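You operate a simulated robot arm through the tools that you are given. There is no shell and no other tool. Be economical: measure what you need, move in short steps, check, and stop when the job is done.

You are at the controls of a simulated robot arm. One attempt, no reset.

## Task
Soap the sponge and scrub the dirty patch off the bottom of the sink.
Fine: one pump of soap; put the sponge back. What is to be rubbed or washed off counts as gone when no trace of it is left.

The check looks at the end state, three seconds after you hand in, the way a careful person would. Anything else that was tipped, shoved, dropped, spilled or broken makes it a failure.

## Robot
A 6-joint arm with a two-finger parallel gripper, fixed in place. Base frame: the origin is at the foot of the arm, x ahead of it, y to its left, z up; the work surface is at about z = 92. Lengths are in cm, angles in rad, forces in N, time in s.
With the tool pointing down near the work surface it reaches from about 24 to 66 cm from the base axis. Its first joint turns from -1.152 to 1.152 rad. Payload 2.9 kg.
The tool frame sits at the grasp point between the pads (the TCP): z along the fingers, y along the line on which they close. The tips reach 3 cm beyond it. The gripper opens to 11 cm. The fingers are 2 cm wide and 1 cm thick; the gripper's body (4.8 by 11.2 cm) begins 5.5 cm behind the TCP.
Orientation is that of the tool frame in the base frame, as [roll, pitch, yaw] about the fixed x, y, z axes, in that order (R = Rz(yaw) Ry(pitch) Rx(roll)). With the fingers straight down and closing along the base's y, the tool's x points along the base's -x, its y along +y and its z along -z.

## Interface
- The arm moves only by the tool move_arm. Its argument "increments" is a list of rows, each a list of 3 entries, a list of its own where there are three numbers: the shift along the tool's x, y, z in units of 50 mm (1.0 is 50 mm), then the turn, a rotation vector about the tool's x, y, z in units of 5 degrees (1.0 is 5 degrees), then the opening in per cent of the stroke, from 0 (shut) to 100 (fully open). In form: [[[dx, dy, dz], [ax, ay, az], fingers], ...]. A call has 1 to 12 rows; each row shifts and turns the commanded pose from where the row before left it, along the tool's axes as they then stand. A call with a number of a shift or a turn outside -1 to 1 is refused whole. A row lasts 0.2 s, in which the tool goes at most 5 cm and 0.15 rad; a call with a longer step from one row to the next is refused whole, and so is a gripper value outside its range. A pose out of reach is approached as far as the arm can. The call stops where the force on the tool passes 40 N (or 10 N more than at its start, if that is more) or the arm is blocked; 0.2 s more then pass. The fingers move at their own pace (about 10.8 cm/s each) and stop on an object; they squeeze with about 27 N. The grip force told is the motor's: it shows also when the fingers shut on nothing. Time passes only in rows, and 0.2 s behind the last, so rows that do not move let the fingers close. It gives the time, the measured TCP pose, the force on the tool (base axes), the opening and the grip force at its end, in the units of the frame above (readings bear some noise), with the torque about the TCP (base axes, N m) and any sound that the robot's microphone picked up.
- Cameras (640 x 400 px; columns grow to the right, rows downward): "scene" is fixed at [6.77, 42.31, 140.08]; the picture's right is [-0.86, -0.52, 0.00], its down [-0.22, 0.37, -0.90] and it looks along [0.46, -0.77, -0.44] (base axes); focal length 320 px, centre (320, 200). "wrist" rides on the gripper at [7.2, 1.7, -10.3] in the tool frame; the picture's right is [-0.23, 0.97, 0.00], its down [-0.76, -0.18, -0.62] and it looks along [-0.61, -0.14, 0.78] (tool axes); focal length 222 px, centre (320, 200). There is no depth. A picture from a camera that has moved, and an enlarged one, comes with that camera's place and axes in the base frame and with its lens.
- snapshot(camera): a new picture of that camera. No time passes.
- inspect(camera, box): a new picture of the part [left, top, right, bottom] of that camera's present view, enlarged. No time passes.
- sign_off(): hands the job in; it is judged then, once.

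Work in short steps. Places have to be worked out from the pictures, the camera data and where the tool is seen: move nearer, look again, correct. Check each grasp and each placing, and mend what went wrong. You have 120 turns and 76 pictures in all, those below and enlarged ones among them. Open the gripper and draw the arm clear of the work before you hand the job in, unless the task says otherwise; then end with one line.

The tools are called after ">>>" as name(argument=value, ...) on one line, values as JSON. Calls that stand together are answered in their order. move_arm: Moves the arm, as the interface text tells. Its arguments: {"type":"object","properties":{"increments":{"type":"array"}},"required":["increments"]} The other tools are called the same way: snapshot (camera) takes a picture; inspect (camera, box) takes an enlarged picture of a part of a camera's view; sign_off () hands the job in.

At the start:

```text
clock: 0.0
eef_pos: [36.77, -12.37, 127.17]
orientation: [3.141, 0.0, -3.141]
force: [-0.1, 0.1, 1.4]
ft_torque: [0.0, 0.01, -0.02]
width: 10.98
grasp_force: 0.1
```

scene: 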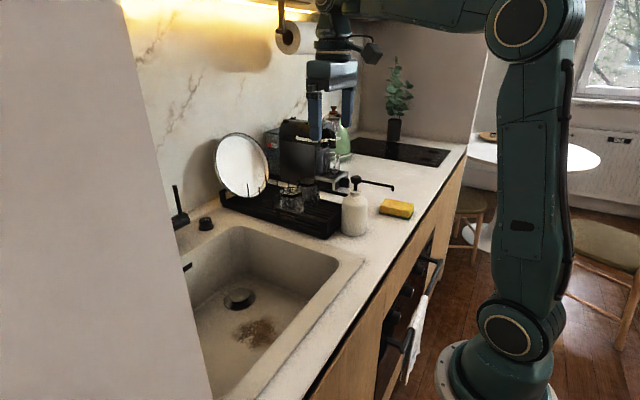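
wrist: 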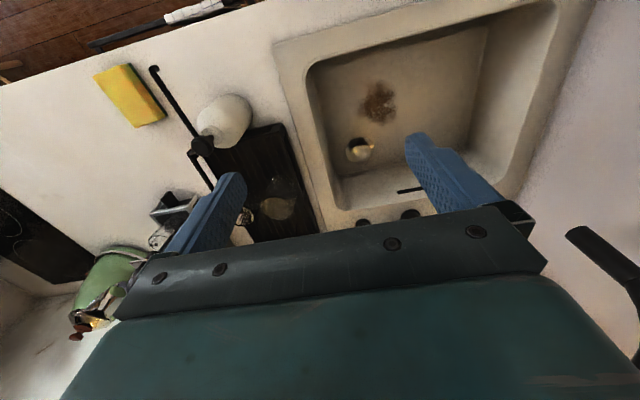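

I'll estimate positions first: sponge about (32,-47.5), pump head about (38.5,-29.5,108), spout tip about (29,-31), and dirt about (50,1,75). Next I take closer looks to refine these.

>>> inspect(camera="scene", box=[320, 160, 440, 240])

>>> inspect(camera="wrist", box=[80, 40, 260, 160])

>>> inspect(camera="scene", box=[160, 180, 400, 400])

```text
5.00 times, centred on (380, 200) of scene
camera zoom: at [6.77, 42.31, 140.08], right [-0.86, -0.52, 0.0], down [-0.22, 0.37, -0.9], along [0.46, -0.77, -0.44], focal length 1602 px, centre (20, 200)
```

zoom: 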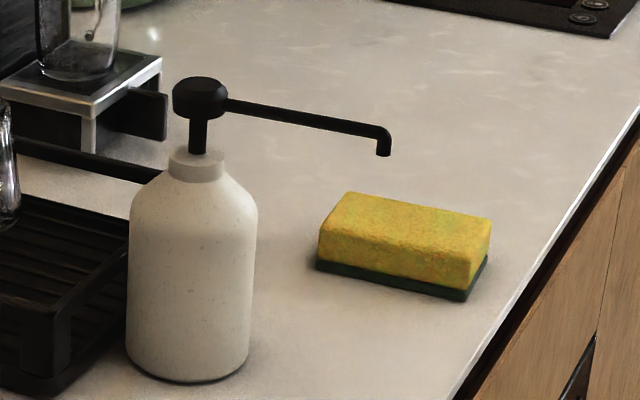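

```text
3.33 times, centred on (170, 100) of wrist
camera zoom: at [29.53, -10.5, 137.53], right [0.23, 0.97, 0.0], down [0.76, -0.18, 0.62], along [0.61, -0.14, -0.78], focal length 740 px, centre (820, 533)
```

zoom: 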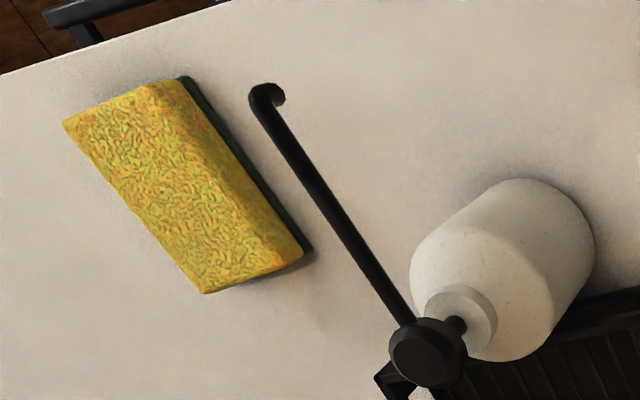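

```text
1.82 times, centred on (280, 290) of scene
camera zoom: at [6.77, 42.31, 140.08], right [-0.86, -0.52, 0.0], down [-0.22, 0.37, -0.9], along [0.46, -0.77, -0.44], focal length 583 px, centre (393, 36)
```

zoom: 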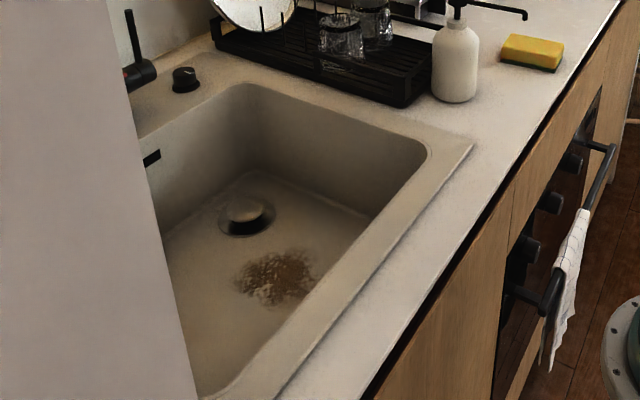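

The sponge runs about x 27.5–37 and y -43.5 to -49.5, with the scourer underneath. The outlet is near (29.2,-31.3), so I need an off-centre grip to slip the sponge under the spout. I move above the sponge at a safe height and look.

>>> move_arm(increments=[[[0.177, -0.853, 0], [0, 0, 0], 100], [[0.177, -0.853, 0], [0, 0, 0], 100], [[0.177, -0.853, 0], [0, 0, 0], 100], [[0.177, -0.853, 0], [0, 0, 0], 100], [[0.177, -0.853, 0], [0, 0, 0], 100], [[0.177, -0.853, 0], [0, 0, 0], 100], [[0.177, -0.853, 0], [0, 0, 0], 100], [[0.177, -0.853, 0], [0, 0, 0], 100], [[0, 0, 0.7], [0, 0, 0], 100], [[0, 0, 0.7], [0, 0, 0], 100], [[0, 0, 0.7], [0, 0, 0], 100], [[0, 0, 0], [0, 0, 0], 100]])

>>> snapshot(camera="wrist")

>>> snapshot(camera="scene")

```text
clock: 2.6
eef_pos: [29.33, -45.85, 116.2]
orientation: [-3.141, -0.001, 3.141]
force: [-0.8, -0.3, 0.4]
ft_torque: [-0.02, 0.03, -0.04]
width: 11.01
grasp_force: 0.0
out of reach, approached as far as the arm can: row 8
```

```text
70 pictures are left
camera wrist: at [22.11, -43.98, 126.56], right [0.23, 0.97, 0.0], down [0.76, -0.18, 0.62], along [0.61, -0.14, -0.78], focal length 222 px, centre (320, 200)
```

wrist: 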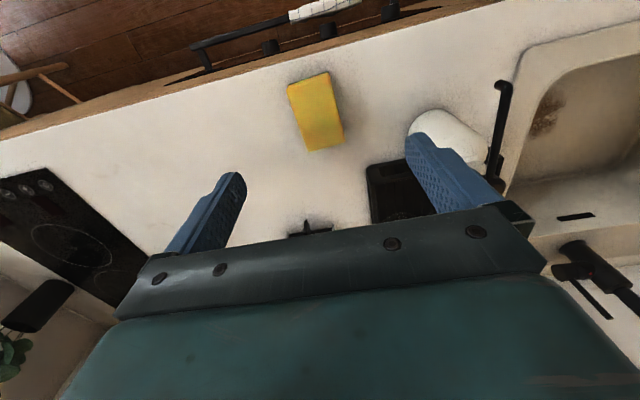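

```text
69 pictures are left
```

scene: 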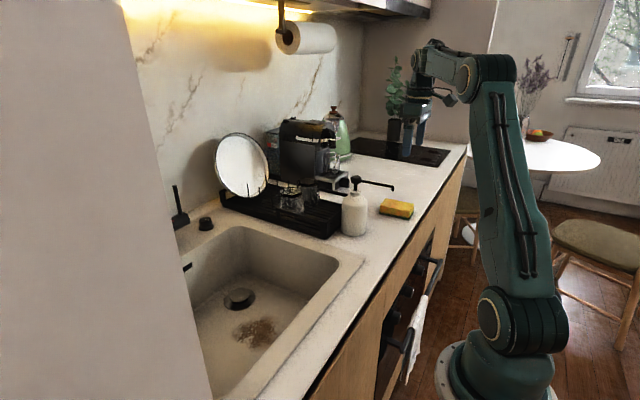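

The sponge centre reads about (31.9,-46.5) and it is nearly aligned with x. I nudge to y=-46.5 and descend around its -x end, stopping a little above grasp height.

>>> move_arm(increments=[[[0, 0, 0.7], [0, 0, 0], 100], [[0, 0, 0.7], [0, 0, 0], 100], [[0, 0, 0.7], [0, 0, 0], 100], [[0, 0, 0.7], [0, 0, 0], 100], [[0, 0, 0], [0, 0, 0], 100]])

>>> snapshot(camera="wrist")

```text
clock: 3.8
eef_pos: [29.29, -45.91, 102.23]
orientation: [3.141, -0.001, 3.141]
force: [-0.7, 0.8, -0.1]
ft_torque: [-0.02, 0.01, 0.05]
width: 10.99
grasp_force: 0.0
```

```text
68 pictures are left
camera wrist: at [22.07, -44.02, 112.51], right [0.23, 0.97, 0.0], down [0.76, -0.18, 0.62], along [0.61, -0.14, -0.78], focal length 222 px, centre (320, 200)
```

wrist: 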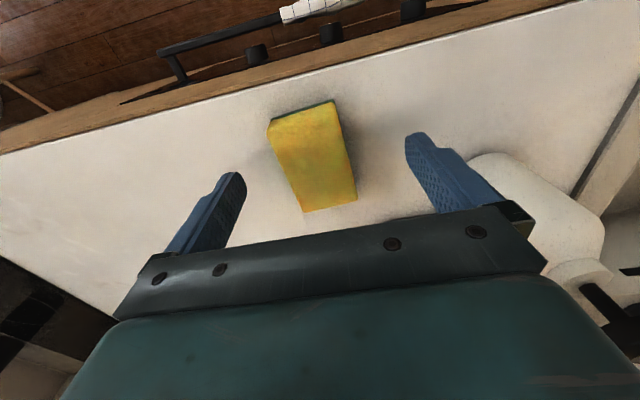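

Aligned; the sponge lies between the fingers. I shift 0.6 cm in -y, lower to z≈96, and close.

>>> move_arm(increments=[[[0, -0.12, 0.4], [0, 0, 0], 100], [[0, 0, 0.4], [0, 0, 0], 100], [[0, 0, 0.42], [0, 0, 0], 100], [[0, 0, 0], [0, 0, 0], 100], [[0, 0, 0], [0, 0, 0], 40], [[0, 0, 0], [0, 0, 0], 30], [[0, 0, 0], [0, 0, 0], 30]])

>>> snapshot(camera="scene")

```text
clock: 5.4
eef_pos: [29.36, -46.38, 96.11]
orientation: [-3.141, -0.001, -3.141]
force: [0.0, 0.0, -0.1]
ft_torque: [-0.03, -0.02, 0.04]
width: 5.83
grasp_force: 27.0
```

```text
67 pictures are left
```

scene: 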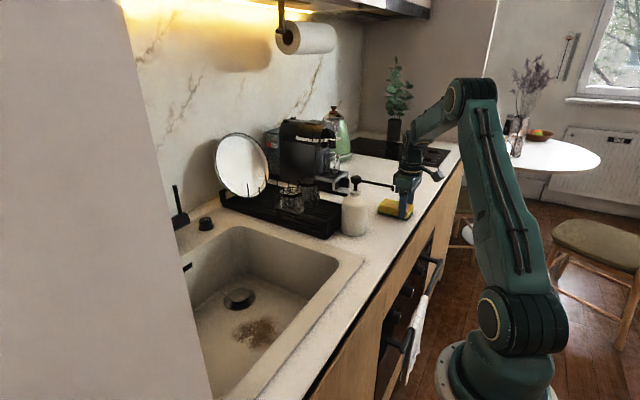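

The grip is good (5.8 cm, 27 N). I lift 3 cm and start turning the hand +90° about vertical, so the sponge's far end swings toward +y.

>>> move_arm(increments=[[[0, 0, -0.6], [0, 0, 0], 30], [[0, 0, 0], [0, 0, -1], 30], [[0, 0, 0], [0, 0, -1], 30], [[0, 0, 0], [0, 0, -1], 30], [[0, 0, 0], [0, 0, -1], 30], [[0, 0, 0], [0, 0, -1], 30], [[0, 0, 0], [0, 0, -1], 30], [[0, 0, 0], [0, 0, -1], 30], [[0, 0, 0], [0, 0, -1], 30], [[0, 0, 0], [0, 0, -1], 30], [[0, 0, 0], [0, 0, 0], 30]])

>>> snapshot(camera="wrist")

```text
clock: 7.8
eef_pos: [29.48, -46.44, 99.04]
orientation: [-3.141, 0.0, -2.355]
force: [0.2, -0.6, -0.3]
ft_torque: [0.01, -0.01, 0.0]
width: 5.86
grasp_force: 27.1
```

```text
66 pictures are left
camera wrist: at [23.11, -50.25, 109.33], right [-0.53, 0.85, 0.0], down [0.66, 0.41, 0.62], along [0.53, 0.33, -0.78], focal length 222 px, centre (320, 200)
```

wrist: 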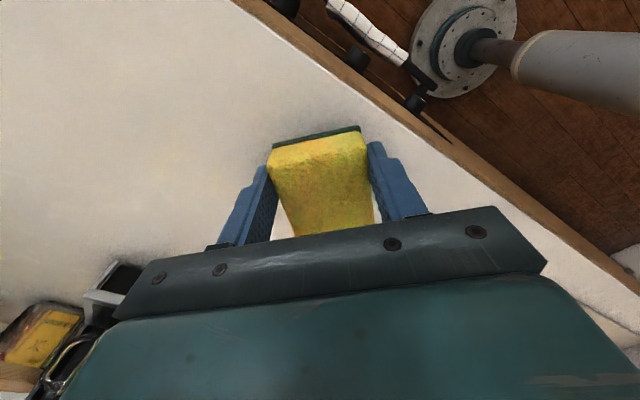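

It turned 45° without trouble and the sponge follows. I do the other 45°.

>>> move_arm(increments=[[[0, 0, 0], [0, 0, -1], 30], [[0, 0, 0], [0, 0, -1], 30], [[0, 0, 0], [0, 0, -1], 30], [[0, 0, 0], [0, 0, -1], 30], [[0, 0, 0], [0, 0, -1], 30], [[0, 0, 0], [0, 0, -1], 30], [[0, 0, 0], [0, 0, -1], 30], [[0, 0, 0], [0, 0, -1], 30], [[0, 0, 0], [0, 0, -1], 30], [[0, 0, 0], [0, 0, 0], 30]])

>>> inspect(camera="scene", box=[320, 140, 460, 240])

```text
clock: 10.0
eef_pos: [29.39, -46.49, 99.01]
orientation: [-3.141, 0.0, -1.568]
force: [-0.1, -0.1, -0.2]
ft_torque: [0.01, 0.0, -0.04]
width: 5.81
grasp_force: 27.0
```

```text
4.00 times, centred on (390, 190) of scene
camera zoom: at [6.77, 42.31, 140.08], right [-0.86, -0.52, 0.0], down [-0.22, 0.37, -0.9], along [0.46, -0.77, -0.44], focal length 1282 px, centre (40, 240)
```

zoom: 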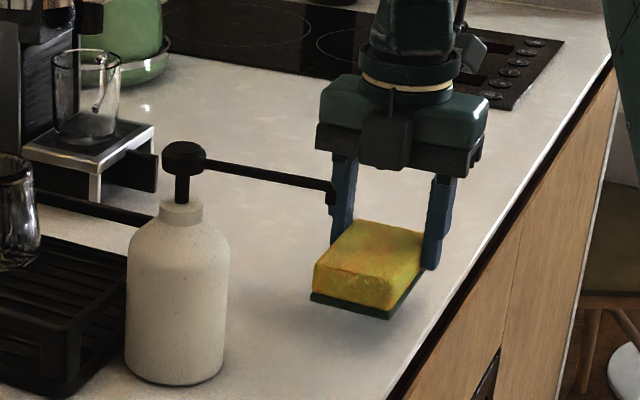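

Now tool x points to base -y and tool y to base -x. I slide toward the spout, stopping at y≈-38.5 to check the clearance.

>>> move_arm(increments=[[[-0.4, 0, 0.2], [0, 0, 0], 30], [[-0.4, 0, 0], [0, 0, 0], 30], [[-0.4, 0, 0], [0, 0, 0], 30], [[-0.4, 0, 0], [0, 0, 0], 30], [[0, 0, 0], [0, 0, 0], 30]])

>>> inspect(camera="scene", box=[330, 140, 450, 240])

>>> snapshot(camera="wrist")

```text
clock: 11.2
eef_pos: [29.57, -38.55, 98.01]
orientation: [-3.141, 0.0, -1.571]
force: [0.8, 0.3, -0.8]
ft_torque: [0.02, 0.02, 0.0]
width: 5.83
grasp_force: 27.0
```

```text
4.00 times, centred on (390, 190) of scene
camera zoom: at [6.77, 42.32, 140.08], right [-0.86, -0.52, 0.0], down [-0.22, 0.37, -0.9], along [0.46, -0.77, -0.44], focal length 1282 px, centre (40, 240)
```

zoom: 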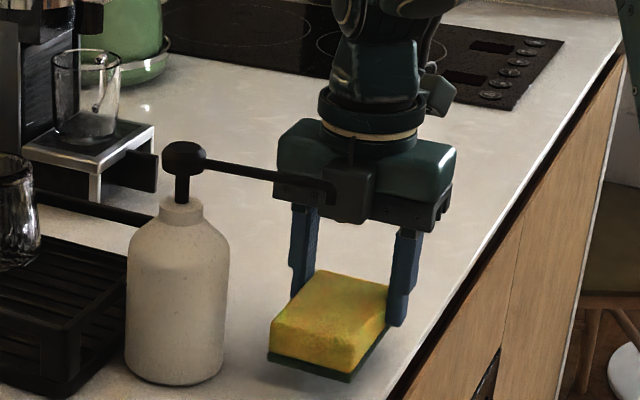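

```text
63 pictures are left
camera wrist: at [27.83, -45.62, 108.35], right [-0.97, 0.23, 0.0], down [0.18, 0.76, 0.62], along [0.14, 0.61, -0.78], focal length 222 px, centre (320, 200)
```

wrist: 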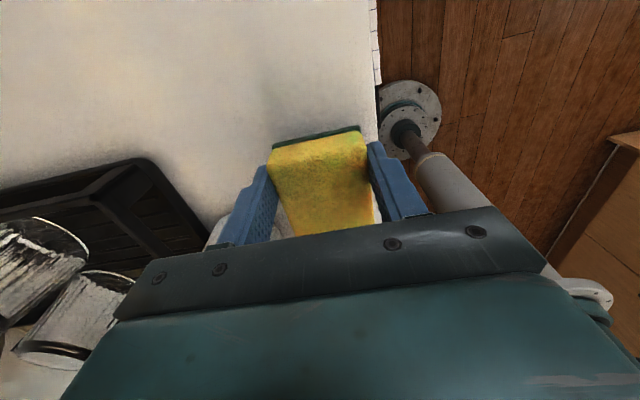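

The sponge's leading end is now at y≈-31 and has to go about 1.7 cm further. I look closer at the gap between the hand's boss and the spout tip.

>>> inspect(camera="scene", box=[370, 160, 430, 200])

```text
10.00 times, centred on (400, 180) of scene
camera zoom: at [6.77, 42.32, 140.08], right [-0.86, -0.52, 0.0], down [-0.22, 0.37, -0.9], along [0.46, -0.77, -0.44], focal length 3204 px, centre (-480, 400)
```

zoom: 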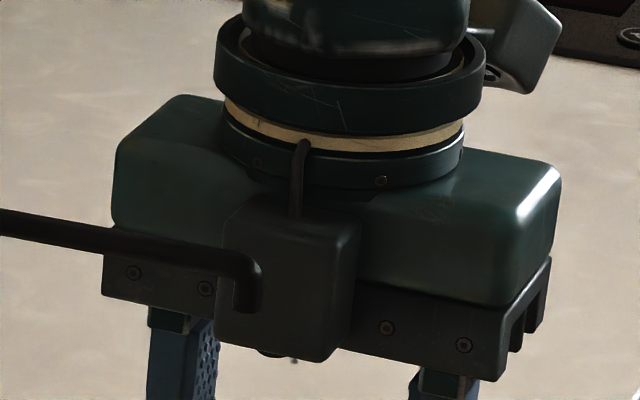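

The gap is only around 2 cm, so I won't push the hand closer. Instead I set the sponge down here, regrip it 1.3 cm nearer its rear end, and then advance so the hand stays about where it is now.

>>> move_arm(increments=[[[0, 0, 0.2], [0, 0, 0], 30], [[0, 0, 0.16], [0, 0, 0], 30], [[0, 0, 0], [0, 0, 0], 70], [[0, 0, 0], [0, 0, 0], 70], [[0.26, 0, 0], [0, 0, 0], 70], [[0, 0, 0], [0, 0, 0], 70], [[0, 0, 0], [0, 0, 0], 30], [[0, 0, 0], [0, 0, 0], 30], [[0, 0, 0], [0, 0, 0], 30]])

>>> inspect(camera="scene", box=[330, 140, 450, 240])

```text
clock: 13.2
eef_pos: [29.48, -39.7, 96.11]
orientation: [-3.141, 0.0, -1.571]
force: [0.2, -0.5, 0.2]
ft_torque: [0.01, 0.02, 0.02]
width: 5.83
grasp_force: 26.8
```

```text
4.00 times, centred on (390, 190) of scene
camera zoom: at [6.77, 42.31, 140.08], right [-0.86, -0.52, 0.0], down [-0.22, 0.37, -0.9], along [0.46, -0.77, -0.44], focal length 1282 px, centre (40, 240)
```

zoom: 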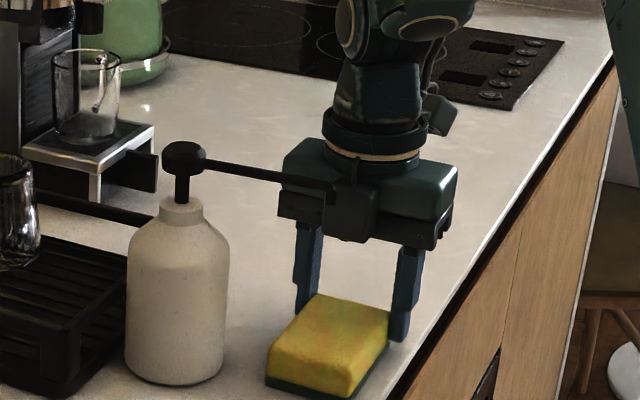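

Regripped. I lift 2 mm, advance 1.8 cm, set the sponge down and check that it sits under the outlet.

>>> move_arm(increments=[[[0, 0, -0.05], [0, 0, 0], 30], [[-0.18, 0, 0], [0, 0, 0], 30], [[-0.18, 0, 0], [0, 0, 0], 30], [[0, 0, 0.05], [0, 0, 0], 30], [[0, 0, 0], [0, 0, 0], 30]])

>>> inspect(camera="scene", box=[330, 140, 450, 240])

```text
clock: 14.4
eef_pos: [29.44, -37.87, 96.23]
orientation: [3.14, 0.0, -1.57]
force: [-0.4, 0.0, 0.7]
ft_torque: [0.02, -0.01, 0.02]
width: 5.82
grasp_force: 26.7
```

```text
4.00 times, centred on (390, 190) of scene
camera zoom: at [6.77, 42.32, 140.07], right [-0.86, -0.52, 0.0], down [-0.22, 0.37, -0.9], along [0.46, -0.77, -0.44], focal length 1282 px, centre (40, 240)
```

zoom: 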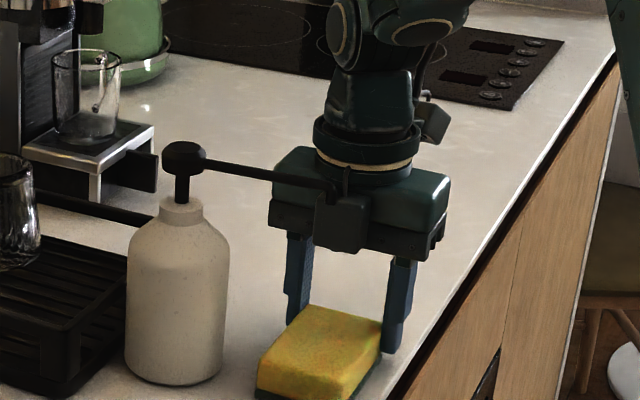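

The outlet projects onto the sponge about 1.5 cm from the front edge. I advance 0.7 cm more for margin, release, and back out in -y before rising.

>>> move_arm(increments=[[[-0.14, 0, 0], [0, 0, 0], 30], [[0, 0, 0], [0, 0, 0], 30], [[0, 0, 0], [0, 0, 0], 75], [[0, 0, 0], [0, 0, 0], 75], [[0.5, 0, 0], [0, 0, 0], 75], [[0.9, 0, 0], [0, 0, 0], 75], [[0, 0, -0.9], [0, 0, 0], 75], [[0, 0, -0.9], [0, 0, 0], 75], [[0, 0, -0.9], [0, 0, 0], 75], [[0, 0, -0.9], [0, 0, 0], 0], [[0, 0, -0.9], [0, 0, 0], 0], [[0, 0, 0], [0, 0, 0], 0]])

>>> inspect(camera="scene", box=[300, 140, 420, 240])

>>> snapshot(camera="wrist")

```text
clock: 17.0
eef_pos: [29.35, -44.1, 118.85]
orientation: [3.141, 0.001, -1.57]
force: [0.8, 0.3, 0.3]
ft_torque: [0.0, 0.02, 0.0]
width: 0.0
grasp_force: 27.1
```

```text
4.00 times, centred on (360, 190) of scene
camera zoom: at [6.77, 42.31, 140.08], right [-0.86, -0.52, 0.0], down [-0.22, 0.37, -0.9], along [0.46, -0.77, -0.44], focal length 1282 px, centre (160, 240)
```

zoom: 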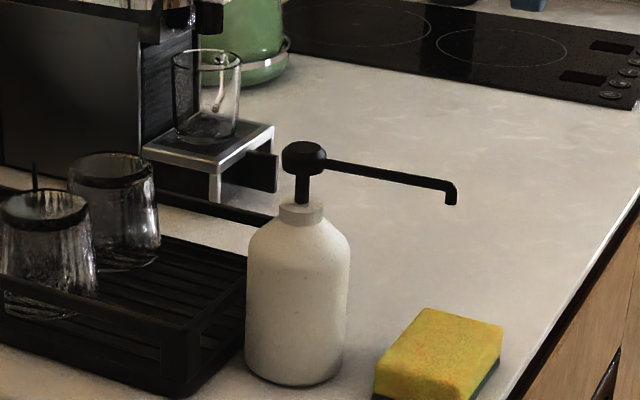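

```text
58 pictures are left
camera wrist: at [27.74, -51.25, 129.21], right [-0.97, 0.23, 0.0], down [0.18, 0.76, 0.62], along [0.14, 0.61, -0.78], focal length 222 px, centre (320, 200)
```

wrist: 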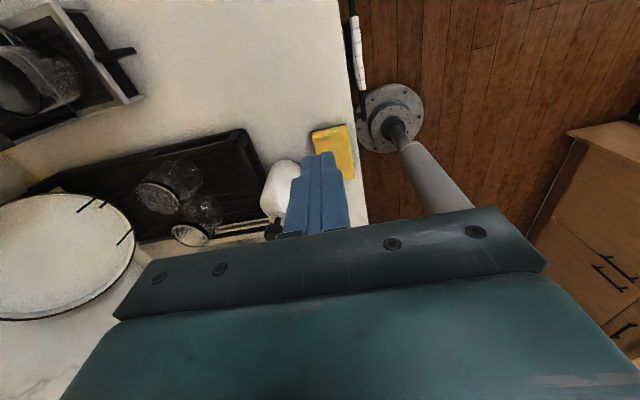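

The sponge is down and standing free. I go above the pump head with the fingers shut (tips near z 116) and look.

>>> move_arm(increments=[[[-0.675, -0.4975, 0], [0, 0, 0], 0], [[-0.675, -0.4975, 0], [0, 0, 0], 0], [[-0.675, -0.4975, 0], [0, 0, 0], 0], [[-0.675, -0.4975, 0], [0, 0, 0], 0], [[0, 0, 0], [0, 0, 0], 0]])

>>> snapshot(camera="wrist")

>>> inspect(camera="scene", box=[280, 100, 440, 260])

```text
clock: 18.2
eef_pos: [39.36, -31.05, 118.76]
orientation: [3.141, 0.0, -1.571]
force: [-0.4, 0.8, 0.1]
ft_torque: [0.02, 0.04, -0.01]
width: 0.01
grasp_force: 26.2
```

```text
57 pictures are left
camera wrist: at [37.62, -37.99, 129.03], right [-0.97, 0.23, 0.0], down [0.18, 0.76, 0.62], along [0.14, 0.61, -0.78], focal length 222 px, centre (320, 200)
```

wrist: 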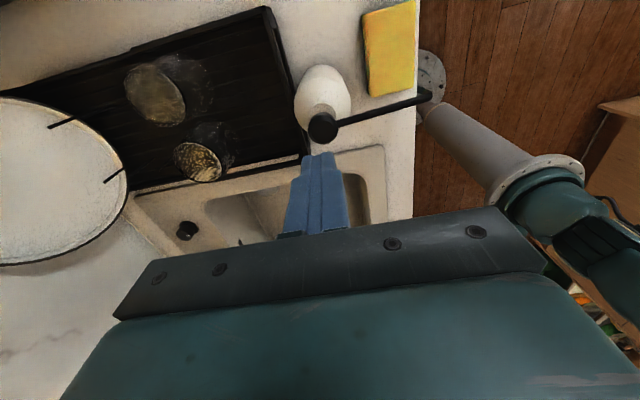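

```text
2.50 times, centred on (360, 180) of scene
camera zoom: at [6.77, 42.32, 140.08], right [-0.86, -0.52, 0.0], down [-0.22, 0.37, -0.9], along [0.46, -0.77, -0.44], focal length 801 px, centre (220, 250)
```

zoom: 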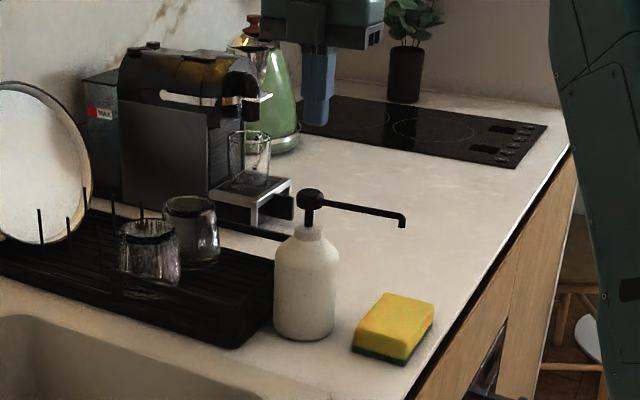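

The head is at about (39.2,-30.4). The outlet at (29,-30.5) lies above the sponge, which spans y -37 to -28. I correct by 0.7 cm and descend to just above the head.

>>> move_arm(increments=[[[-0.14, 0.03, 0], [0, 0, 0], 0], [[0, 0, 0.6], [0, 0, 0], 0], [[0, 0, 0.6], [0, 0, 0], 0], [[0, 0, 0], [0, 0, 0], 0]])

>>> inspect(camera="scene", box=[310, 140, 430, 240])

>>> snapshot(camera="wrist")

```text
clock: 19.2
eef_pos: [39.15, -30.18, 112.75]
orientation: [3.141, -0.001, -1.57]
force: [0.3, 0.3, -0.5]
ft_torque: [0.02, -0.01, 0.01]
width: 0.0
grasp_force: 26.4
```

```text
4.00 times, centred on (370, 190) of scene
camera zoom: at [6.77, 42.31, 140.08], right [-0.86, -0.52, 0.0], down [-0.22, 0.37, -0.9], along [0.46, -0.77, -0.44], focal length 1282 px, centre (120, 240)
```

zoom: 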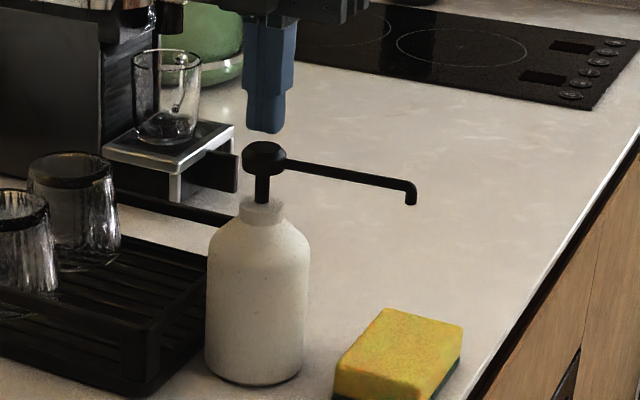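

```text
54 pictures are left
camera wrist: at [37.51, -37.26, 123.08], right [-0.97, 0.23, 0.0], down [0.18, 0.76, 0.62], along [0.14, 0.61, -0.78], focal length 222 px, centre (320, 200)
```

wrist: 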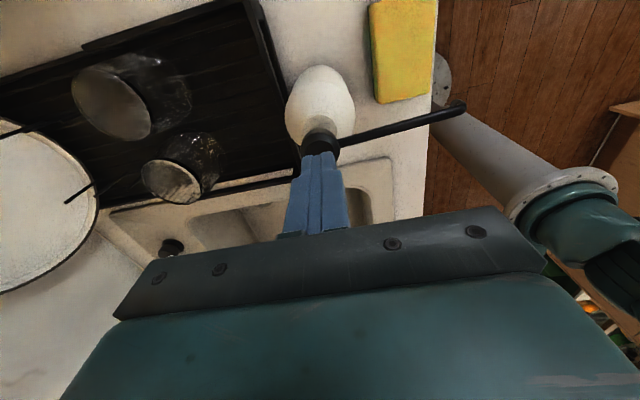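

The fingers are centred over the head with about a 1 cm gap. I press in small steps while watching the force.

>>> move_arm(increments=[[[0, 0, 0.1], [0, 0, 0], 0], [[0, 0, 0.1], [0, 0, 0], 0], [[0, 0, 0.1], [0, 0, 0], 0], [[0, 0, 0], [0, 0, 0], 0]])

```text
clock: 20.2
eef_pos: [39.18, -29.96, 111.3]
orientation: [-3.139, 0.0, -1.571]
force: [-0.5, -0.6, 2.5]
ft_torque: [-0.06, -0.05, -0.01]
width: 0.0
grasp_force: 26.7
```

Contact at tip height ≈108.3. I lift slightly, recentre 0.4 cm in -y, then make one continuous full press.

>>> move_arm(increments=[[[0, 0, -0.12], [0, 0, 0], 0], [[0.09, 0, 0], [0, 0, 0], 0], [[0, 0, 0.12], [0, 0, 0], 0], [[0, 0, 0.1], [0, 0, 0], 0], [[0, 0, 0.1], [0, 0, 0], 0], [[0, 0, 0.1], [0, 0, 0], 0], [[0, 0, 0], [0, 0, 0], 0]])

>>> inspect(camera="scene", box=[310, 140, 430, 240])

```text
clock: 21.8
eef_pos: [39.33, -30.65, 110.42]
orientation: [-3.132, -0.008, -1.57]
force: [-4.0, 2.3, 16.6]
ft_torque: [0.19, 0.14, 0.03]
width: 0.0
grasp_force: 27.3
stopped in row 7: the force on the tool passed its limit at 41 N (the readings are from after the stop); the commanded pose is now the measured one
```

```text
4.00 times, centred on (370, 190) of scene
camera zoom: at [6.74, 42.34, 140.07], right [-0.86, -0.52, 0.0], down [-0.22, 0.37, -0.9], along [0.46, -0.77, -0.43], focal length 1282 px, centre (120, 240)
```

zoom: 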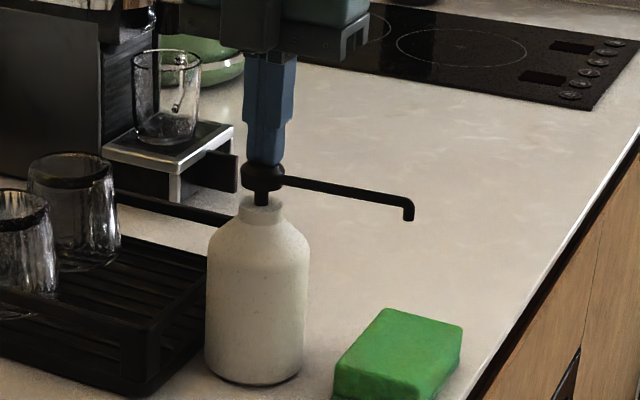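

The sponge turned green, so it is soaped with one pump. I raise off the head and return to the approach point behind the sponge.

>>> move_arm(increments=[[[0, 0, -0.6], [0, 0, 0], 0], [[0, 0, -0.9], [0, 0, 0], 0], [[0.675, 0.48, 0], [0, 0, 0], 0], [[0.675, 0.48, 0], [0, 0, 0], 0], [[0.675, 0.48, 0], [0, 0, 0], 0], [[0.75, 0.52, 0], [0, 0, 0], 0], [[0, 0, 0], [0, 0, 0], 60], [[0, 0, 0], [0, 0, 0], 75]])

>>> inspect(camera="scene", box=[310, 140, 430, 240])

```text
clock: 23.6
eef_pos: [29.35, -44.49, 117.8]
orientation: [-3.135, -0.007, -1.571]
force: [0.4, -0.5, 0.0]
ft_torque: [-0.02, 0.02, -0.03]
width: 8.25
grasp_force: 0.0
```

```text
4.00 times, centred on (370, 190) of scene
camera zoom: at [6.77, 42.31, 140.08], right [-0.86, -0.52, 0.0], down [-0.22, 0.37, -0.9], along [0.46, -0.77, -0.44], focal length 1282 px, centre (120, 240)
```

zoom: 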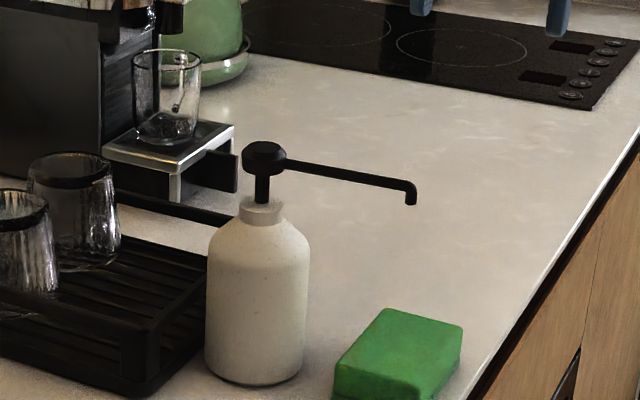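

The bottle is upright and the pump is back up. I go down behind the sponge, slide to y≈-37.2 around its rear end, and close.

>>> move_arm(increments=[[[0, 0, 0.86], [0, 0, 0], 75], [[0, 0, 0.86], [0, 0, 0], 75], [[0, 0, 0.86], [0, 0, 0], 75], [[0, 0, 0.86], [0, 0, 0], 75], [[0, 0, 0.86], [0, 0, 0], 75], [[0, 0, 0], [0, 0, 0], 75], [[-0.73, 0, 0], [0, 0, 0], 75], [[-0.73, 0, 0], [0, 0, 0], 75], [[0, 0, 0], [0, 0, 0], 75], [[0, 0, 0], [0, 0, 0], 30], [[0, 0, 0], [0, 0, 0], 30], [[0, 0, 0], [0, 0, 0], 30]])

```text
clock: 26.2
eef_pos: [29.89, -37.26, 96.24]
orientation: [-3.134, -0.006, -1.572]
force: [0.5, -0.6, -0.1]
ft_torque: [0.0, -0.03, 0.0]
width: 5.84
grasp_force: 26.9
```

Gripped at 5.8 cm. I lift slightly, pull the sponge 8 cm back clear of the spout, set it down and open to regrip at its centre.

>>> move_arm(increments=[[[0, 0, -0.08], [0, 0, 0], 30], [[0.55, 0, 0], [0, 0, 0], 30], [[0.55, 0, 0], [0, 0, 0], 30], [[0.55, 0, 0], [0, 0, 0], 30], [[0, 0, 0.08], [0, 0, 0], 30], [[0, 0, 0], [0, 0, 0], 75], [[0, 0, 0], [0, 0, 0], 75], [[-0.38, 0, 0], [0, 0, 0], 75], [[-0.38, 0, 0], [0, 0, 0], 75], [[0, 0, 0], [0, 0, 0], 75]])

>>> inspect(camera="scene", box=[330, 140, 450, 240])

>>> snapshot(camera="wrist")

```text
clock: 28.4
eef_pos: [29.64, -41.6, 96.14]
orientation: [-3.135, -0.007, -1.57]
force: [0.4, -0.8, 0.1]
ft_torque: [0.0, -0.02, 0.0]
width: 8.25
grasp_force: 0.1
```

```text
4.00 times, centred on (390, 190) of scene
camera zoom: at [6.77, 42.32, 140.08], right [-0.86, -0.52, 0.0], down [-0.22, 0.37, -0.9], along [0.46, -0.77, -0.44], focal length 1282 px, centre (40, 240)
```

zoom: 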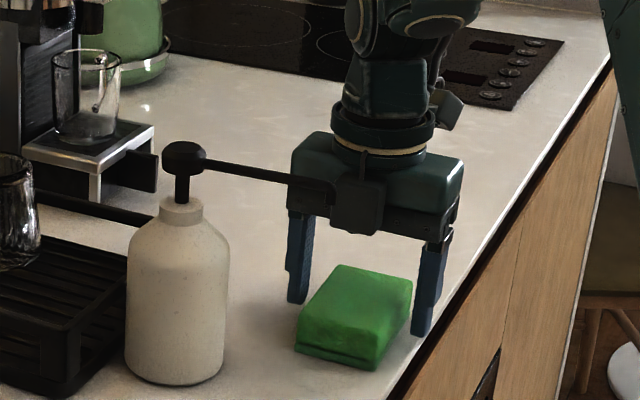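

```text
50 pictures are left
camera wrist: at [27.82, -48.61, 106.37], right [-0.97, 0.23, -0.01], down [0.17, 0.76, 0.62], along [0.15, 0.6, -0.78], focal length 222 px, centre (320, 200)
```

wrist: 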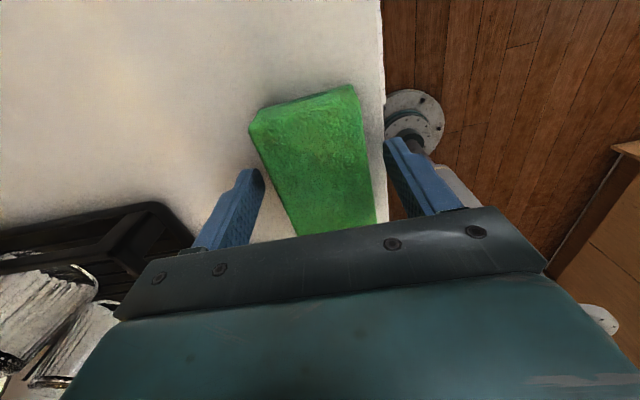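

The sponge centre is at y≈-41. I shift 0.6 cm, close, lift, and start turning back -90°.

>>> move_arm(increments=[[[-0.12, 0, 0], [0, 0, 0], 75], [[0, 0, 0], [0, 0, 0], 30], [[0, 0, 0], [0, 0, 0], 30], [[0, 0, 0], [0, 0, 0], 30], [[0, 0, -0.8], [0, 0, 0], 30], [[0.6, 0, -0.5], [0, 0, 1], 30], [[0, 0, 0], [0, 0, 1], 30], [[0, 0, 0], [0, 0, 1], 30], [[0, 0, 0], [0, 0, 1], 30], [[0, 0, 0], [0, 0, 1], 30], [[0, 0, 0], [0, 0, 1], 30], [[0, 0, 0], [0, 0, 1], 30]])

>>> move_arm(increments=[[[0, 0, 0], [0, 0, 1], 30], [[0, 0, 0], [0, 0, 1], 30], [[0, 0, 0], [0, 0, 1], 30], [[0, 0, 0], [0, 0, 1], 30], [[0, 0, 0], [0, 0, 1], 30], [[0, 0, 0], [0, 0, 1], 30], [[0, 0, 0], [0, 0, 1], 30], [[0, 0, 0], [0, 0, 1], 30], [[0, 0, 0], [0, 0, 1], 30], [[0, 0, 0], [0, 0, 1], 30], [[0, 0, 0], [0, 0, 1], 30], [[0, 0, 0], [0, 0, 0], 30]])

>>> snapshot(camera="wrist")

```text
clock: 31.0
eef_pos: [29.38, -44.06, 102.65]
orientation: [-3.133, 0.0, -2.184]
force: [0.3, 0.7, 1.0]
ft_torque: [0.0, 0.0, 0.0]
width: 5.85
grasp_force: 27.0
```

```text
clock: 33.6
eef_pos: [29.62, -44.09, 102.6]
orientation: [-3.136, 0.006, 3.141]
force: [0.5, 0.0, -0.6]
ft_torque: [0.02, -0.01, -0.01]
width: 5.85
grasp_force: 27.0
```

```text
49 pictures are left
camera wrist: at [22.2, -42.18, 112.91], right [0.23, 0.97, 0.0], down [0.76, -0.18, 0.63], along [0.61, -0.15, -0.78], focal length 222 px, centre (320, 200)
```

wrist: 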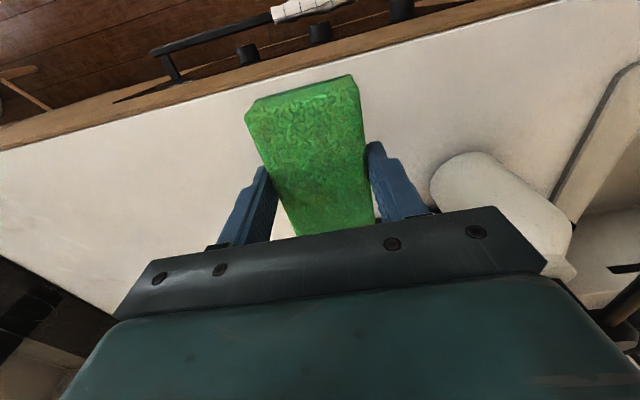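

The sponge is centred in the grip. I raise it to z≈118 and carry it to above the sink, staying in front of the patch.

>>> move_arm(increments=[[[0, 0, -0.8], [0, 0, 0], 30], [[0, 0, -0.8], [0, 0, 0], 30], [[0, 0, -0.8], [0, 0, 0], 30], [[0, 0, -0.8], [0, 0, 0], 30], [[0, 0, 0], [0, 0, 0], 30]])

>>> move_arm(increments=[[[-0.328, 0.84, 0], [0, 0, 0], 30], [[-0.328, 0.84, 0], [0, 0, 0], 30], [[-0.328, 0.84, 0], [0, 0, 0], 30], [[-0.328, 0.84, 0], [0, 0, 0], 30], [[-0.328, 0.84, 0], [0, 0, 0], 30], [[-0.328, 0.84, 0], [0, 0, 0], 30], [[-0.328, 0.84, 0], [0, 0, 0], 30], [[-0.328, 0.84, 0], [0, 0, 0], 30], [[-0.328, 0.84, 0], [0, 0, 0], 30], [[-0.328, 0.84, 0], [0, 0, 0], 30], [[0, 0, 0], [0, 0, 0], 30]])

>>> snapshot(camera="wrist")

>>> snapshot(camera="scene")

```text
clock: 34.8
eef_pos: [29.33, -43.91, 118.67]
orientation: [-3.136, 0.006, -3.142]
force: [-0.8, -0.8, -1.0]
ft_torque: [0.03, -0.03, -0.01]
width: 5.84
grasp_force: 27.3
```

```text
clock: 37.2
eef_pos: [45.78, -1.83, 118.69]
orientation: [-3.136, 0.007, -3.141]
force: [-0.2, 0.7, 0.2]
ft_torque: [0.03, 0.02, -0.02]
width: 5.81
grasp_force: 26.8
```

```text
48 pictures are left
camera wrist: at [38.44, 0.02, 129.0], right [0.23, 0.97, 0.0], down [0.76, -0.17, 0.63], along [0.61, -0.15, -0.78], focal length 222 px, centre (320, 200)
```

wrist: 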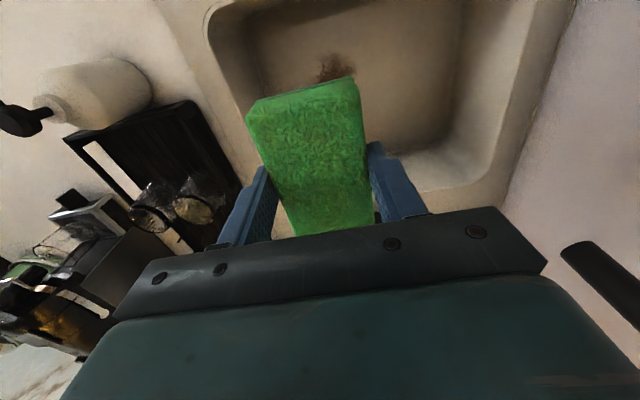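

```text
47 pictures are left
```

scene: 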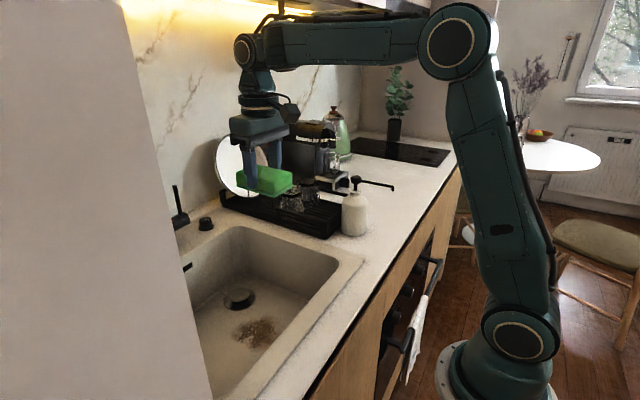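

The patch is near (50,1) on a floor at z≈75. Inner walls are at roughly x 36, y -14 and y 24, so there is room. I centre over the patch and descend to z≈86.

>>> move_arm(increments=[[[-0.8, 0.54, 0], [0, 0, 0], 30], [[0, 0, 0.8], [0, 0, 0], 30], [[0, 0, 0.8], [0, 0, 0], 30], [[0, 0, 0.8], [0, 0, 0], 30], [[0, 0, 0.8], [0, 0, 0], 30], [[0, 0, 0.8], [0, 0, 0], 30], [[0, 0, 0.8], [0, 0, 0], 30], [[0, 0, 0.8], [0, 0, 0], 30], [[0, 0, 0.8], [0, 0, 0], 30], [[0, 0, 0], [0, 0, 0], 30]])

>>> snapshot(camera="scene")

>>> snapshot(camera="wrist")

```text
clock: 39.4
eef_pos: [50.05, 0.5, 86.51]
orientation: [-3.135, 0.005, 3.142]
force: [-0.3, -0.2, -1.1]
ft_torque: [-0.01, -0.01, 0.0]
width: 5.86
grasp_force: 27.1
```

```text
46 pictures are left
```

scene: 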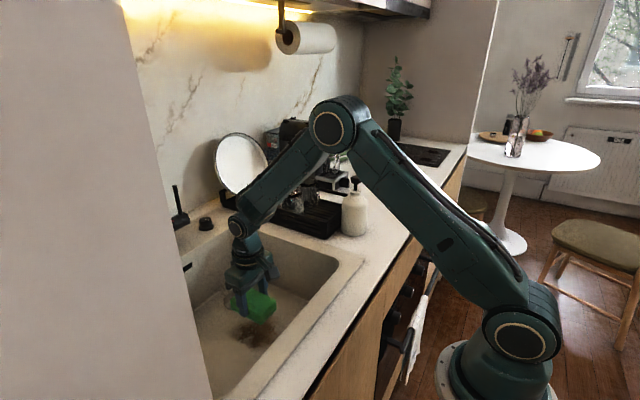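

```text
45 pictures are left
camera wrist: at [42.82, 2.42, 96.75], right [0.23, 0.97, 0.0], down [0.76, -0.17, 0.63], along [0.61, -0.14, -0.78], focal length 222 px, centre (320, 200)
```

wrist: 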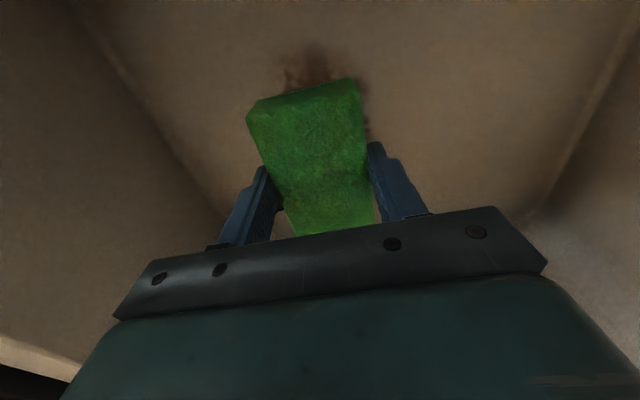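

The patch seems to span about x 44–53 and y -2 to 5. I descend in small steps until contact.

>>> move_arm(increments=[[[0.2, 0.2, 0.3], [0, 0, 0], 30], [[0, 0, 0.3], [0, 0, 0], 30], [[0, 0, 0.2], [0, 0, 0], 30], [[0, 0, 0.2], [0, 0, 0], 30], [[0, 0, 0.1], [0, 0, 0], 30], [[0, 0, 0.1], [0, 0, 0], 30], [[0, 0, 0], [0, 0, 0], 30]])

```text
clock: 41.0
eef_pos: [49.09, 1.6, 80.45]
orientation: [-3.135, 0.008, -3.141]
force: [-0.3, -0.2, 0.6]
ft_torque: [-0.03, 0.01, 0.02]
width: 5.83
grasp_force: 27.1
```

No contact yet, so I continue in 3 mm steps.

>>> move_arm(increments=[[[0, 0, 0.06], [0, 0, 0], 30], [[0, 0, 0.06], [0, 0, 0], 30], [[0, 0, 0.06], [0, 0, 0], 30], [[0, 0, 0.06], [0, 0, 0], 30], [[0, 0, 0], [0, 0, 0], 30]])

```text
clock: 42.2
eef_pos: [49.07, 1.53, 79.41]
orientation: [-3.136, 0.005, -3.141]
force: [0.6, -0.1, 0.1]
ft_torque: [0.01, 0.01, -0.01]
width: 5.83
grasp_force: 26.9
```

>>> move_arm(increments=[[[0, 0, 0.06], [0, 0, 0], 30], [[0, 0, 0.06], [0, 0, 0], 30], [[0, 0, 0.06], [0, 0, 0], 30], [[0, 0, 0.06], [0, 0, 0], 30], [[0, 0, 0.06], [0, 0, 0], 30], [[0, 0, 0.06], [0, 0, 0], 30], [[0, 0, 0], [0, 0, 0], 30]])

>>> inspect(camera="scene", box=[180, 220, 340, 380])

```text
clock: 43.1
eef_pos: [49.31, 1.62, 78.74]
orientation: [-3.139, 0.013, -3.14]
force: [-3.4, 0.2, 8.0]
ft_torque: [0.04, 0.09, 0.01]
width: 5.86
grasp_force: 27.2
stopped in row 4: the force on the tool passed its limit at 45 N (the readings are from after the stop); the commanded pose is now the measured one
```

```text
2.50 times, centred on (260, 300) of scene
camera zoom: at [6.75, 42.31, 140.08], right [-0.86, -0.52, 0.0], down [-0.22, 0.37, -0.9], along [0.46, -0.77, -0.43], focal length 801 px, centre (470, -50)
```

zoom: 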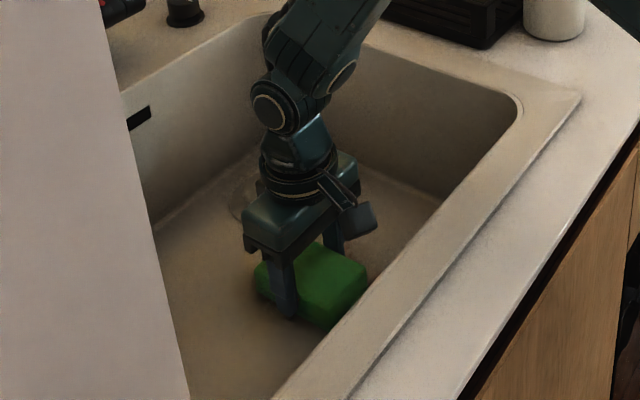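

Contact with the floor, at about 8 N after the stop. I begin scrubbing along y with gentle strokes at this height.

>>> move_arm(increments=[[[0, 0.3, 0], [0, 0, 0], 30], [[0, 0.3, 0], [0, 0, 0], 30], [[0, -0.3, 0], [0, 0, 0], 30], [[0, -0.3, 0], [0, 0, 0], 30], [[0, -0.3, 0], [0, 0, 0], 30], [[0, -0.3, 0], [0, 0, 0], 30], [[0, 0.3, 0], [0, 0, 0], 30], [[0, 0.3, 0], [0, 0, 0], 30]])

>>> inspect(camera="scene", box=[180, 220, 340, 380])

>>> snapshot(camera="wrist")

```text
clock: 44.9
eef_pos: [49.24, 1.42, 78.56]
orientation: [-3.133, 0.015, 3.139]
force: [1.6, -13.3, 16.1]
ft_torque: [-0.26, 0.06, 0.05]
width: 5.81
grasp_force: 27.1
```

```text
2.50 times, centred on (260, 300) of scene
camera zoom: at [6.75, 42.28, 140.09], right [-0.86, -0.52, 0.0], down [-0.22, 0.37, -0.9], along [0.46, -0.77, -0.44], focal length 801 px, centre (470, -50)
```

zoom: 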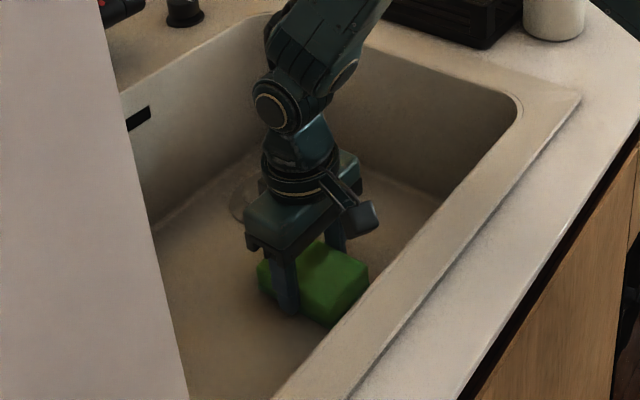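

```text
42 pictures are left
camera wrist: at [41.88, 3.19, 88.86], right [0.23, 0.97, 0.0], down [0.75, -0.18, 0.63], along [0.62, -0.15, -0.77], focal length 222 px, centre (320, 200)
```

wrist: 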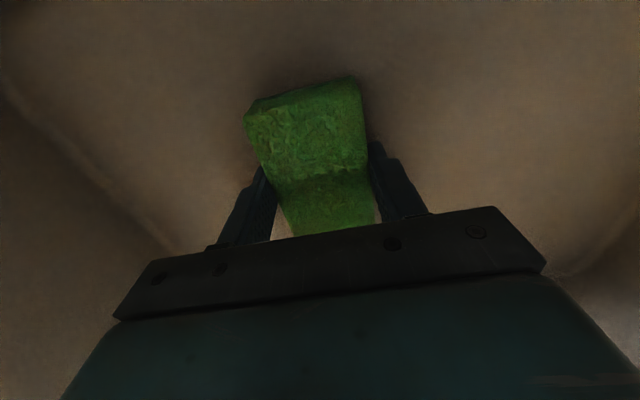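

Scrubbing works (16 N down, friction visible), and little dirt shows around the sponge. I continue over the whole area, offset in x both ways.

>>> move_arm(increments=[[[0.3, 0, 0], [0, 0, 0], 30], [[0.2, 0.3, 0], [0, 0, 0], 30], [[0, 0.35, 0], [0, 0, 0], 30], [[0, -0.35, 0], [0, 0, 0], 30], [[0, -0.35, 0], [0, 0, 0], 30], [[0, -0.35, 0], [0, 0, 0], 30], [[0, -0.35, 0], [0, 0, 0], 30], [[-0.3, 0, 0], [0, 0, 0], 30], [[0, 0.35, 0], [0, 0, 0], 30], [[0, 0.35, 0], [0, 0, 0], 30], [[0, 0.35, 0], [0, 0, 0], 30], [[0, 0.35, 0], [0, 0, 0], 30]])

>>> move_arm(increments=[[[-0.35, 0, 0], [0, 0, 0], 30], [[-0.35, 0, 0], [0, 0, 0], 30], [[0, -0.35, 0], [0, 0, 0], 30], [[0, -0.35, 0], [0, 0, 0], 30], [[0, -0.35, 0], [0, 0, 0], 30], [[0, -0.35, 0], [0, 0, 0], 30], [[0.35, 0, 0], [0, 0, 0], 30], [[0, 0.35, 0], [0, 0, 0], 30], [[0, 0.35, 0], [0, 0, 0], 30], [[0, 0.35, 0], [0, 0, 0], 30], [[0, 0, 0], [0, 0, 0], 30]])

```text
clock: 46.7
eef_pos: [46.79, -2.2, 78.62]
orientation: [3.139, -0.003, -3.136]
force: [-5.4, 0.3, 9.9]
ft_torque: [-0.02, -0.27, 0.01]
width: 5.83
grasp_force: 27.6
stopped in row 8: the force on the tool passed its limit at 52 N (the readings are from after the stop); the commanded pose is now the measured one
```

```text
clock: 47.1
eef_pos: [48.06, -2.08, 78.66]
orientation: [3.139, -0.01, -3.135]
force: [-3.5, 0.1, 7.4]
ft_torque: [-0.01, -0.19, 0.0]
width: 5.85
grasp_force: 27.1
stopped in row 1: the force on the tool passed its limit at 43 N (the readings are from after the stop); the commanded pose is now the measured one
```

Moving in +x drove the force up and stopped both calls. I lift clear to see what is left before continuing.

>>> move_arm(increments=[[[0, 0, -0.6], [0, 0, 0], 30], [[0, 0, -0.8], [0, 0, 0], 30], [[0, 0, -0.8], [0, 0, 0], 30], [[0, 0, 0], [0, 0, 0], 30]])

>>> inspect(camera="scene", box=[180, 220, 340, 380])

>>> snapshot(camera="wrist")

```text
clock: 48.1
eef_pos: [48.22, -2.2, 89.56]
orientation: [3.139, -0.01, -3.138]
force: [0.2, -0.2, -1.0]
ft_torque: [0.01, 0.0, 0.03]
width: 5.83
grasp_force: 26.3
```

```text
2.50 times, centred on (260, 300) of scene
camera zoom: at [6.77, 42.31, 140.08], right [-0.86, -0.52, 0.0], down [-0.22, 0.37, -0.9], along [0.46, -0.77, -0.44], focal length 801 px, centre (470, -50)
```

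zoom: 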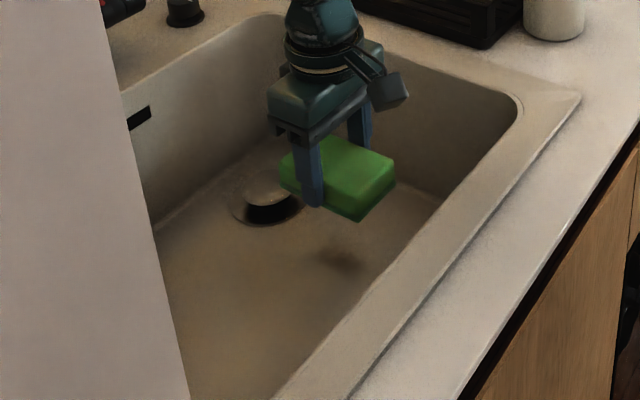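

```text
40 pictures are left
camera wrist: at [40.98, -0.38, 100.04], right [0.22, 0.97, 0.0], down [0.77, -0.17, 0.61], along [0.6, -0.14, -0.79], focal length 222 px, centre (320, 200)
```

wrist: 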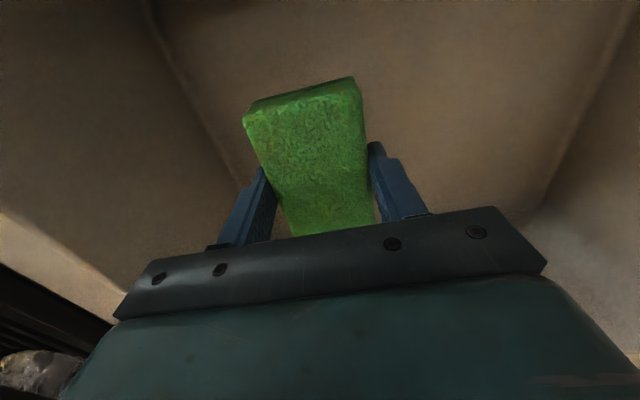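

The original patch area looks clean. The dark spot lies right beneath the sponge and may be its shadow, so I raise and move aside to check.

>>> move_arm(increments=[[[0, 0, -0.9], [0, 0, 0], 30], [[0, 0, -0.9], [0, 0, 0], 30], [[0, 0, -0.9], [0, 0, 0], 30], [[0, 0, -0.9], [0, 0, 0], 30], [[0, 0, -0.9], [0, 0, 0], 30], [[0, 0, -0.9], [0, 0, 0], 30], [[0.6, -0.7, 0], [0, 0, 0], 30], [[0.6, -0.7, 0], [0, 0, 0], 30], [[0, -0.9, 0], [0, 0, 0], 30], [[0, 0, 0], [0, 0, 0], 30]])

>>> inspect(camera="scene", box=[180, 260, 340, 400])

>>> snapshot(camera="wrist")

```text
clock: 50.3
eef_pos: [42.46, -13.87, 116.69]
orientation: [3.14, -0.01, -3.137]
force: [-0.8, 0.0, -0.4]
ft_torque: [-0.01, 0.0, -0.02]
width: 5.83
grasp_force: 27.7
```

```text
2.86 times, centred on (260, 330) of scene
camera zoom: at [6.77, 42.31, 140.08], right [-0.86, -0.52, 0.0], down [-0.22, 0.37, -0.9], along [0.46, -0.77, -0.44], focal length 916 px, centre (491, -171)
```

zoom: 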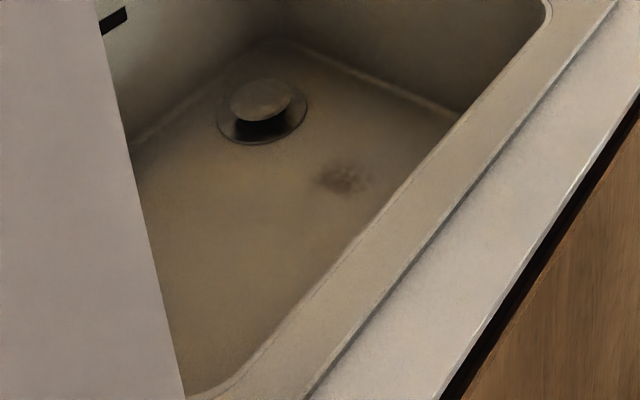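

```text
38 pictures are left
camera wrist: at [35.32, -11.97, 127.13], right [0.22, 0.97, 0.0], down [0.77, -0.17, 0.61], along [0.6, -0.14, -0.79], focal length 222 px, centre (320, 200)
```

wrist: 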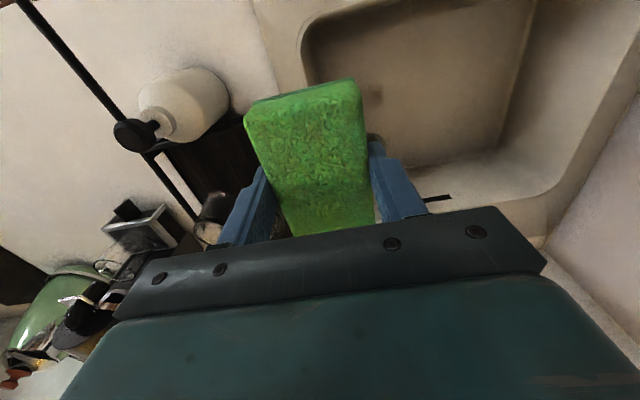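

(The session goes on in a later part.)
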